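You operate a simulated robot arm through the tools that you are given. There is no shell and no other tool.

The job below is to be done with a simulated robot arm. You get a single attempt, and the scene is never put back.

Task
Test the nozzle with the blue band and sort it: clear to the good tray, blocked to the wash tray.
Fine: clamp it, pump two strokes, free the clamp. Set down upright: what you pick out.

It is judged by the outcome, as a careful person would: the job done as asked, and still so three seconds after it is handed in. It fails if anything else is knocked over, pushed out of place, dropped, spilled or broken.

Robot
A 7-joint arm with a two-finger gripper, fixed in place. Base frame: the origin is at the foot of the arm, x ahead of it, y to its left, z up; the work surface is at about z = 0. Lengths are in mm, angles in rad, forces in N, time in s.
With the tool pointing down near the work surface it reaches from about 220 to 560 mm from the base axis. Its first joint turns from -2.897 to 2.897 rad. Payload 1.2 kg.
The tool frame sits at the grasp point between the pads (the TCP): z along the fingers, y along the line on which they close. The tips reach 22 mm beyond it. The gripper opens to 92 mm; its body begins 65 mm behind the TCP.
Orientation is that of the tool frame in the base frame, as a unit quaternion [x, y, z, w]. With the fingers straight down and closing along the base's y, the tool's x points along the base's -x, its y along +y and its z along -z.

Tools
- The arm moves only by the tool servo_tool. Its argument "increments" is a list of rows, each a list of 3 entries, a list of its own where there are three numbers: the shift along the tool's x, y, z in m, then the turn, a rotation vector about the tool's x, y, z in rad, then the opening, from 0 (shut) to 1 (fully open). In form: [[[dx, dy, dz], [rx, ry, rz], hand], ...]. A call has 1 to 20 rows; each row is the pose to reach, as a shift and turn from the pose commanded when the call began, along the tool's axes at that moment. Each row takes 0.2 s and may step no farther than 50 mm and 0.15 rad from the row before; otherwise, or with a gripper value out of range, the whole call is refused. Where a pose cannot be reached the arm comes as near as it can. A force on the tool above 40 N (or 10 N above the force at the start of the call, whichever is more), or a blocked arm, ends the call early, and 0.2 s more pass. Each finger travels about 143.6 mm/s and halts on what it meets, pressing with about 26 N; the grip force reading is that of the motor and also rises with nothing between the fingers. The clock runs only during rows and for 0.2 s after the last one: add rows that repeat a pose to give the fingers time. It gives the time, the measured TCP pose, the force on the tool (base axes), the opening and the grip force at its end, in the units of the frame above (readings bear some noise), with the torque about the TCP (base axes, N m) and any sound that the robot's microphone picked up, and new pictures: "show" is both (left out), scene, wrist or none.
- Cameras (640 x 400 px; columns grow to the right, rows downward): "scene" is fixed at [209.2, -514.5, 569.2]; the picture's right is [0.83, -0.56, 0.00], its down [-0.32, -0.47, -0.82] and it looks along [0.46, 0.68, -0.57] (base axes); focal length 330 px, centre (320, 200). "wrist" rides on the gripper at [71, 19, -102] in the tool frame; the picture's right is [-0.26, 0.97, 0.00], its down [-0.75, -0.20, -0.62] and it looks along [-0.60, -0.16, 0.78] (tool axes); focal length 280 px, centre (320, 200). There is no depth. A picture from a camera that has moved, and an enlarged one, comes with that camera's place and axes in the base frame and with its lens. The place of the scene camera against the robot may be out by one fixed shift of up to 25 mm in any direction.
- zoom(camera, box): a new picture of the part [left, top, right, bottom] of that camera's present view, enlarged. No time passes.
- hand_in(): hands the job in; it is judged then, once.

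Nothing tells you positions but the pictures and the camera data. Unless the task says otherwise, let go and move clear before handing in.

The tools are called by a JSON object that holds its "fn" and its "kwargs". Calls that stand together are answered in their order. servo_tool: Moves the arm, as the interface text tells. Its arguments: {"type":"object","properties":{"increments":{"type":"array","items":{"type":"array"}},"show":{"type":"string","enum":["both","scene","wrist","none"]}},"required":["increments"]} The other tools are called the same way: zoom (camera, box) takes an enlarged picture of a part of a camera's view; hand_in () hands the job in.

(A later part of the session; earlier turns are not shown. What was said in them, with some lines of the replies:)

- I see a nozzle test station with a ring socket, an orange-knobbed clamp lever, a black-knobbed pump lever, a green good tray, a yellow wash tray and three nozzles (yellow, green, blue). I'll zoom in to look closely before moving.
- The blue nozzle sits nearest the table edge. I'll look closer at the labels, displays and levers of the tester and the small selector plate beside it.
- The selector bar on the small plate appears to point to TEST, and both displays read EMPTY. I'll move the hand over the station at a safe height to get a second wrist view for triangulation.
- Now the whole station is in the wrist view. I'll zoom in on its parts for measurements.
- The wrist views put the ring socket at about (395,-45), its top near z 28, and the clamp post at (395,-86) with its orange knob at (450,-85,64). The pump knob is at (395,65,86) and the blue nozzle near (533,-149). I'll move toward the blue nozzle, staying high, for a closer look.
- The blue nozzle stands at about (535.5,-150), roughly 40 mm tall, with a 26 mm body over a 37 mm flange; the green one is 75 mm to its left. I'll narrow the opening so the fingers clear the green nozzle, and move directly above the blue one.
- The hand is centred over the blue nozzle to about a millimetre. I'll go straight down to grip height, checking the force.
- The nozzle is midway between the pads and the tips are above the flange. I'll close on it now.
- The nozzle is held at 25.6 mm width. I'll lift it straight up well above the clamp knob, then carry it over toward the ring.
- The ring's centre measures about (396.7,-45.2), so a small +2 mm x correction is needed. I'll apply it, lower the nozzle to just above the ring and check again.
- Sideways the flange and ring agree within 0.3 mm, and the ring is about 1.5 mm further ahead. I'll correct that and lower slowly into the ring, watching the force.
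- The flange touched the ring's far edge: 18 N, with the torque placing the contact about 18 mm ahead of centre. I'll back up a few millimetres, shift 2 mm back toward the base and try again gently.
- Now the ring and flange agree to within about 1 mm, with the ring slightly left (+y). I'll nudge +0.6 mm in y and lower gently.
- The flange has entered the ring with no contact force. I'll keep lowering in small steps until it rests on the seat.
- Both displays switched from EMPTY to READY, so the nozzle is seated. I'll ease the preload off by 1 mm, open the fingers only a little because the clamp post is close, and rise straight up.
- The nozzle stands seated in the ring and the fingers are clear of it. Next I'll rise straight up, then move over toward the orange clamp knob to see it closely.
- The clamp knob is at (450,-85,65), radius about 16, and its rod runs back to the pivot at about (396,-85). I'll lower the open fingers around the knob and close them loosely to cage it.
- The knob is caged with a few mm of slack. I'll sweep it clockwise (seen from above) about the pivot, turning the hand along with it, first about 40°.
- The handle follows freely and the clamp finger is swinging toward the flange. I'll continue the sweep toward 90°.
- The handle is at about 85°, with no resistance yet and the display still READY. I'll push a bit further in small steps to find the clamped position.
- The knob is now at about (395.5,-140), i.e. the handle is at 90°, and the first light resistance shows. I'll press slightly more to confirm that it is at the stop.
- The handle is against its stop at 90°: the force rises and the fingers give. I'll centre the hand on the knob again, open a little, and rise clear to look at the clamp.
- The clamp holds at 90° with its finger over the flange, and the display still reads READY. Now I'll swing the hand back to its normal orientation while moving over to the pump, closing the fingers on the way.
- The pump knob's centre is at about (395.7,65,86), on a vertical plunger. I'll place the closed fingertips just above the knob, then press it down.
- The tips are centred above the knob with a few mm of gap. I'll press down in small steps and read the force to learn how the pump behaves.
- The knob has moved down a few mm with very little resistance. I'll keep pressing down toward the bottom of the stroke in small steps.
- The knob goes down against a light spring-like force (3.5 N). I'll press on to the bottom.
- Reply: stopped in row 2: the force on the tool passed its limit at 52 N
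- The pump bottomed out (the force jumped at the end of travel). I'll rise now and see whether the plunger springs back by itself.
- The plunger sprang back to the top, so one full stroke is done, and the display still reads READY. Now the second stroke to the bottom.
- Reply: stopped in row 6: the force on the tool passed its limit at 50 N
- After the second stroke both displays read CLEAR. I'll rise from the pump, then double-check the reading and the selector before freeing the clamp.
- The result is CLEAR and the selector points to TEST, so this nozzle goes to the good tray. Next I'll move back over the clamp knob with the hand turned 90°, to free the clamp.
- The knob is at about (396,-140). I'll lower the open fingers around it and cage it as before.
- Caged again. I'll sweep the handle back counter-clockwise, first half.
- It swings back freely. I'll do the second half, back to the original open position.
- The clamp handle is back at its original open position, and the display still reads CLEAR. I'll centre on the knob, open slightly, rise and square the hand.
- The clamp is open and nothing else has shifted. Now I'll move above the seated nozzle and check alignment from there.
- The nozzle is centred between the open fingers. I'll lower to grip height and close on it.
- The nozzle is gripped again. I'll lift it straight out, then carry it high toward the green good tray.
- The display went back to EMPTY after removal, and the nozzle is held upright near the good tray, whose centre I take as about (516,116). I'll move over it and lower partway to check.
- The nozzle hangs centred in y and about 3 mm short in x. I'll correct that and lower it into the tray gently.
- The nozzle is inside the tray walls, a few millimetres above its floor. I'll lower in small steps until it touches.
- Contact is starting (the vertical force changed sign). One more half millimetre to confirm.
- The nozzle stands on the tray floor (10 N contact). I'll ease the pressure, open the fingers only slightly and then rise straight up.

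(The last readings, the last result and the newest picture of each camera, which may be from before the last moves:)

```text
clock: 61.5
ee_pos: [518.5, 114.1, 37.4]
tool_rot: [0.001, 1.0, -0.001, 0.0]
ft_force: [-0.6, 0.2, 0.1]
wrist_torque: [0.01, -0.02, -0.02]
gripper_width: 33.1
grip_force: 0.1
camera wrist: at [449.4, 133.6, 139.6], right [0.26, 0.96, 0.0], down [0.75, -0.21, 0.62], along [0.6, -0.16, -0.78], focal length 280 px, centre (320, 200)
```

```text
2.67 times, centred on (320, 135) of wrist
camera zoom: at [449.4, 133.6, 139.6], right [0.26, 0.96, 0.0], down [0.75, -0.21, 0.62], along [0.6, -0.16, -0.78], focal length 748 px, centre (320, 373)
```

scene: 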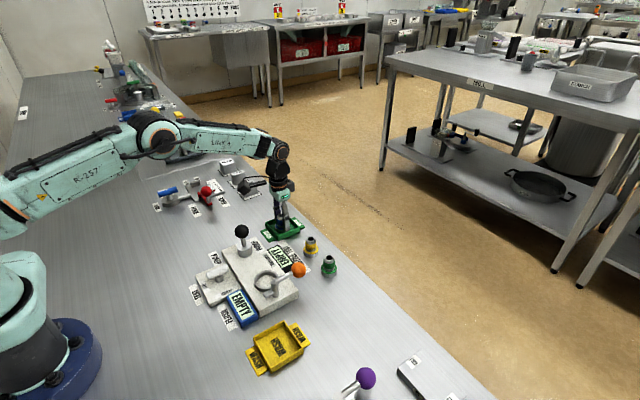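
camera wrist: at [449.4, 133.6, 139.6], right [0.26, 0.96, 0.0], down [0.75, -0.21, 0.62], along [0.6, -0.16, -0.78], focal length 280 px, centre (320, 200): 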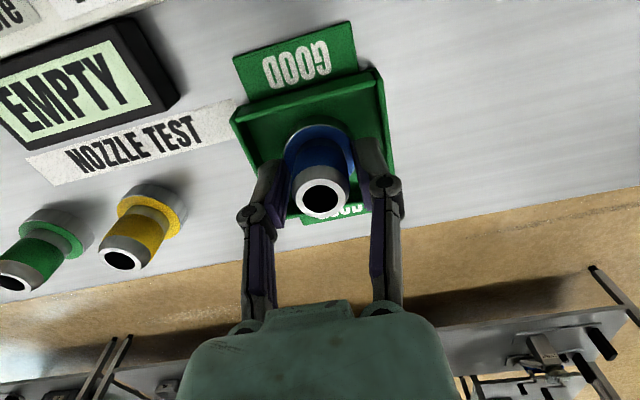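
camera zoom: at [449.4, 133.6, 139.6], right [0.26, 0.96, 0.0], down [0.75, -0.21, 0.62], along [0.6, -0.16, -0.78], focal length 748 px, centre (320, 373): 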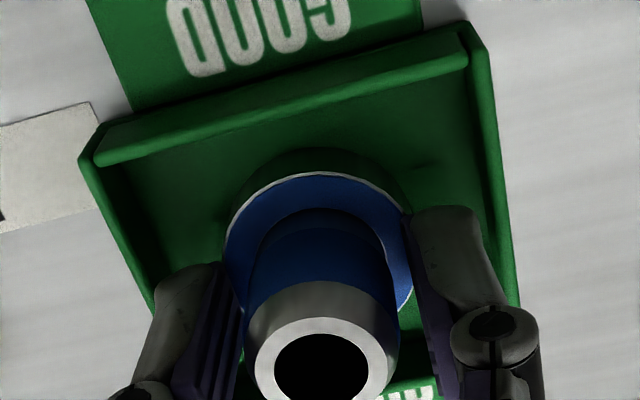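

The fingers have released and the nozzle stands upright in the tray. I'll rise straight up slowly and back away.

{"fn": "servo_tool", "kwargs": {"increments": [[[0, 0, -0.01], [0, 0, 0], 0.36], [[0, 0, -0.025], [0, 0, 0], 0.36], [[0, 0, -0.045], [0, 0, 0], 0.36], [[0, 0, -0.07], [0, 0, 0], 0.36], [[0, 0, -0.1], [0, 0, 0], 0.36], [[0, 0, -0.13], [0, 0, 0], 0.4], [[0.03, 0, -0.15], [0, 0, 0], 0.4], [[0.06, 0, -0.16], [0, 0, 0], 0.4], [[0.09, 0, -0.16], [0, 0, 0], 0.4], [[0.09, 0, -0.16], [0, 0, 0], 0.4]], "show": "both"}}

{"fn": "zoom", "kwargs": {"camera": "scene", "box": [190, 180, 350, 320]}}

{"fn": "zoom", "kwargs": {"camera": "wrist", "box": [120, 0, 440, 200]}}

```text
clock: 63.8
ee_pos: [431.1, 114.4, 198.3]
tool_rot: [0.001, 1.0, 0.0, 0.001]
ft_force: [-0.5, -0.8, -0.1]
wrist_torque: [0.0, 0.01, -0.02]
gripper_width: 36.8
grip_force: 0.1
camera wrist: at [360.4, 133.2, 299.2], right [0.26, 0.96, 0.0], down [0.75, -0.21, 0.63], along [0.6, -0.17, -0.78], focal length 280 px, centre (320, 200)
```

scene: 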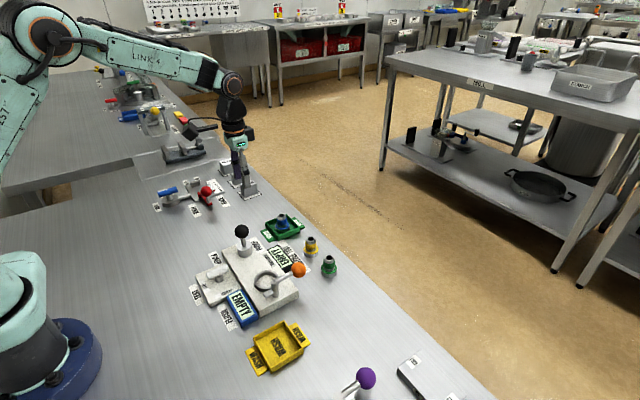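
wrist: 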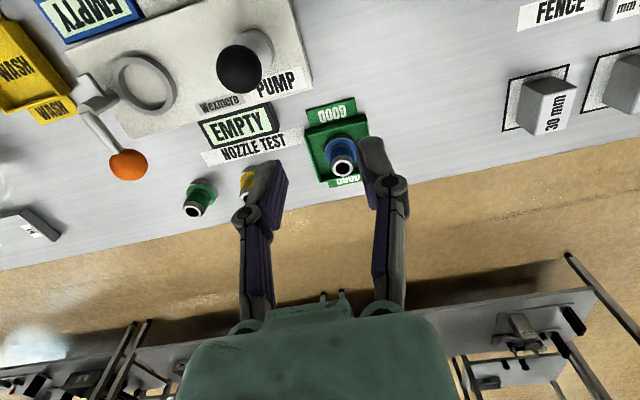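

```text
2.86 times, centred on (270, 250) of scene
camera zoom: at [209.2, -514.5, 569.2], right [0.83, -0.56, 0.0], down [-0.32, -0.47, -0.82], along [0.46, 0.68, -0.57], focal length 944 px, centre (463, 57)
```

zoom: 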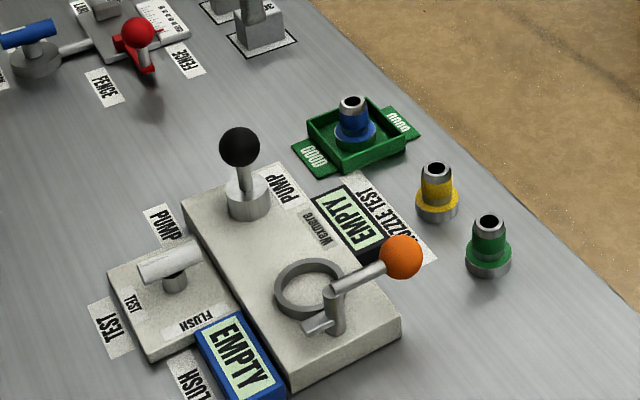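

```text
2.00 times, centred on (280, 100) of wrist
camera zoom: at [360.4, 133.2, 299.2], right [0.26, 0.96, 0.0], down [0.75, -0.21, 0.63], along [0.6, -0.17, -0.78], focal length 561 px, centre (400, 400)
```

zoom: 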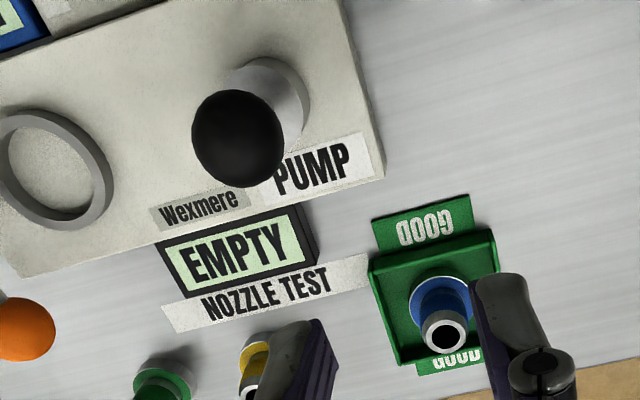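

The blue-banded nozzle tested CLEAR and stands upright in the green good tray. The clamp is open, both displays are back to EMPTY, the other nozzles and fixtures look undisturbed, and the arm is clear, so I'm handing in.

{"fn": "hand_in", "kwargs": {}}

```text
The job is handed in.
```

The nozzle with the blue band tested **CLEAR**, and it is now standing upright in the green good tray.

I seated it in the test ring, swung the clamp closed and pumped two full strokes; the display changed to CLEAR on the second. I then swung the clamp handle back to where it started, lifted the nozzle out and set it down in the tray.

While seating it, the flange touched the edge of the ring once at about 18 N. I backed off, realigned it and it went in freely. The pump's two bottom stops also tripped the arm's force limit at 50–52 N, but the plunger sprang back normally both times.

When I handed in, both displays were back to EMPTY, the green and yellow nozzles and everything else looked undisturbed, and the arm was clear of the tray.
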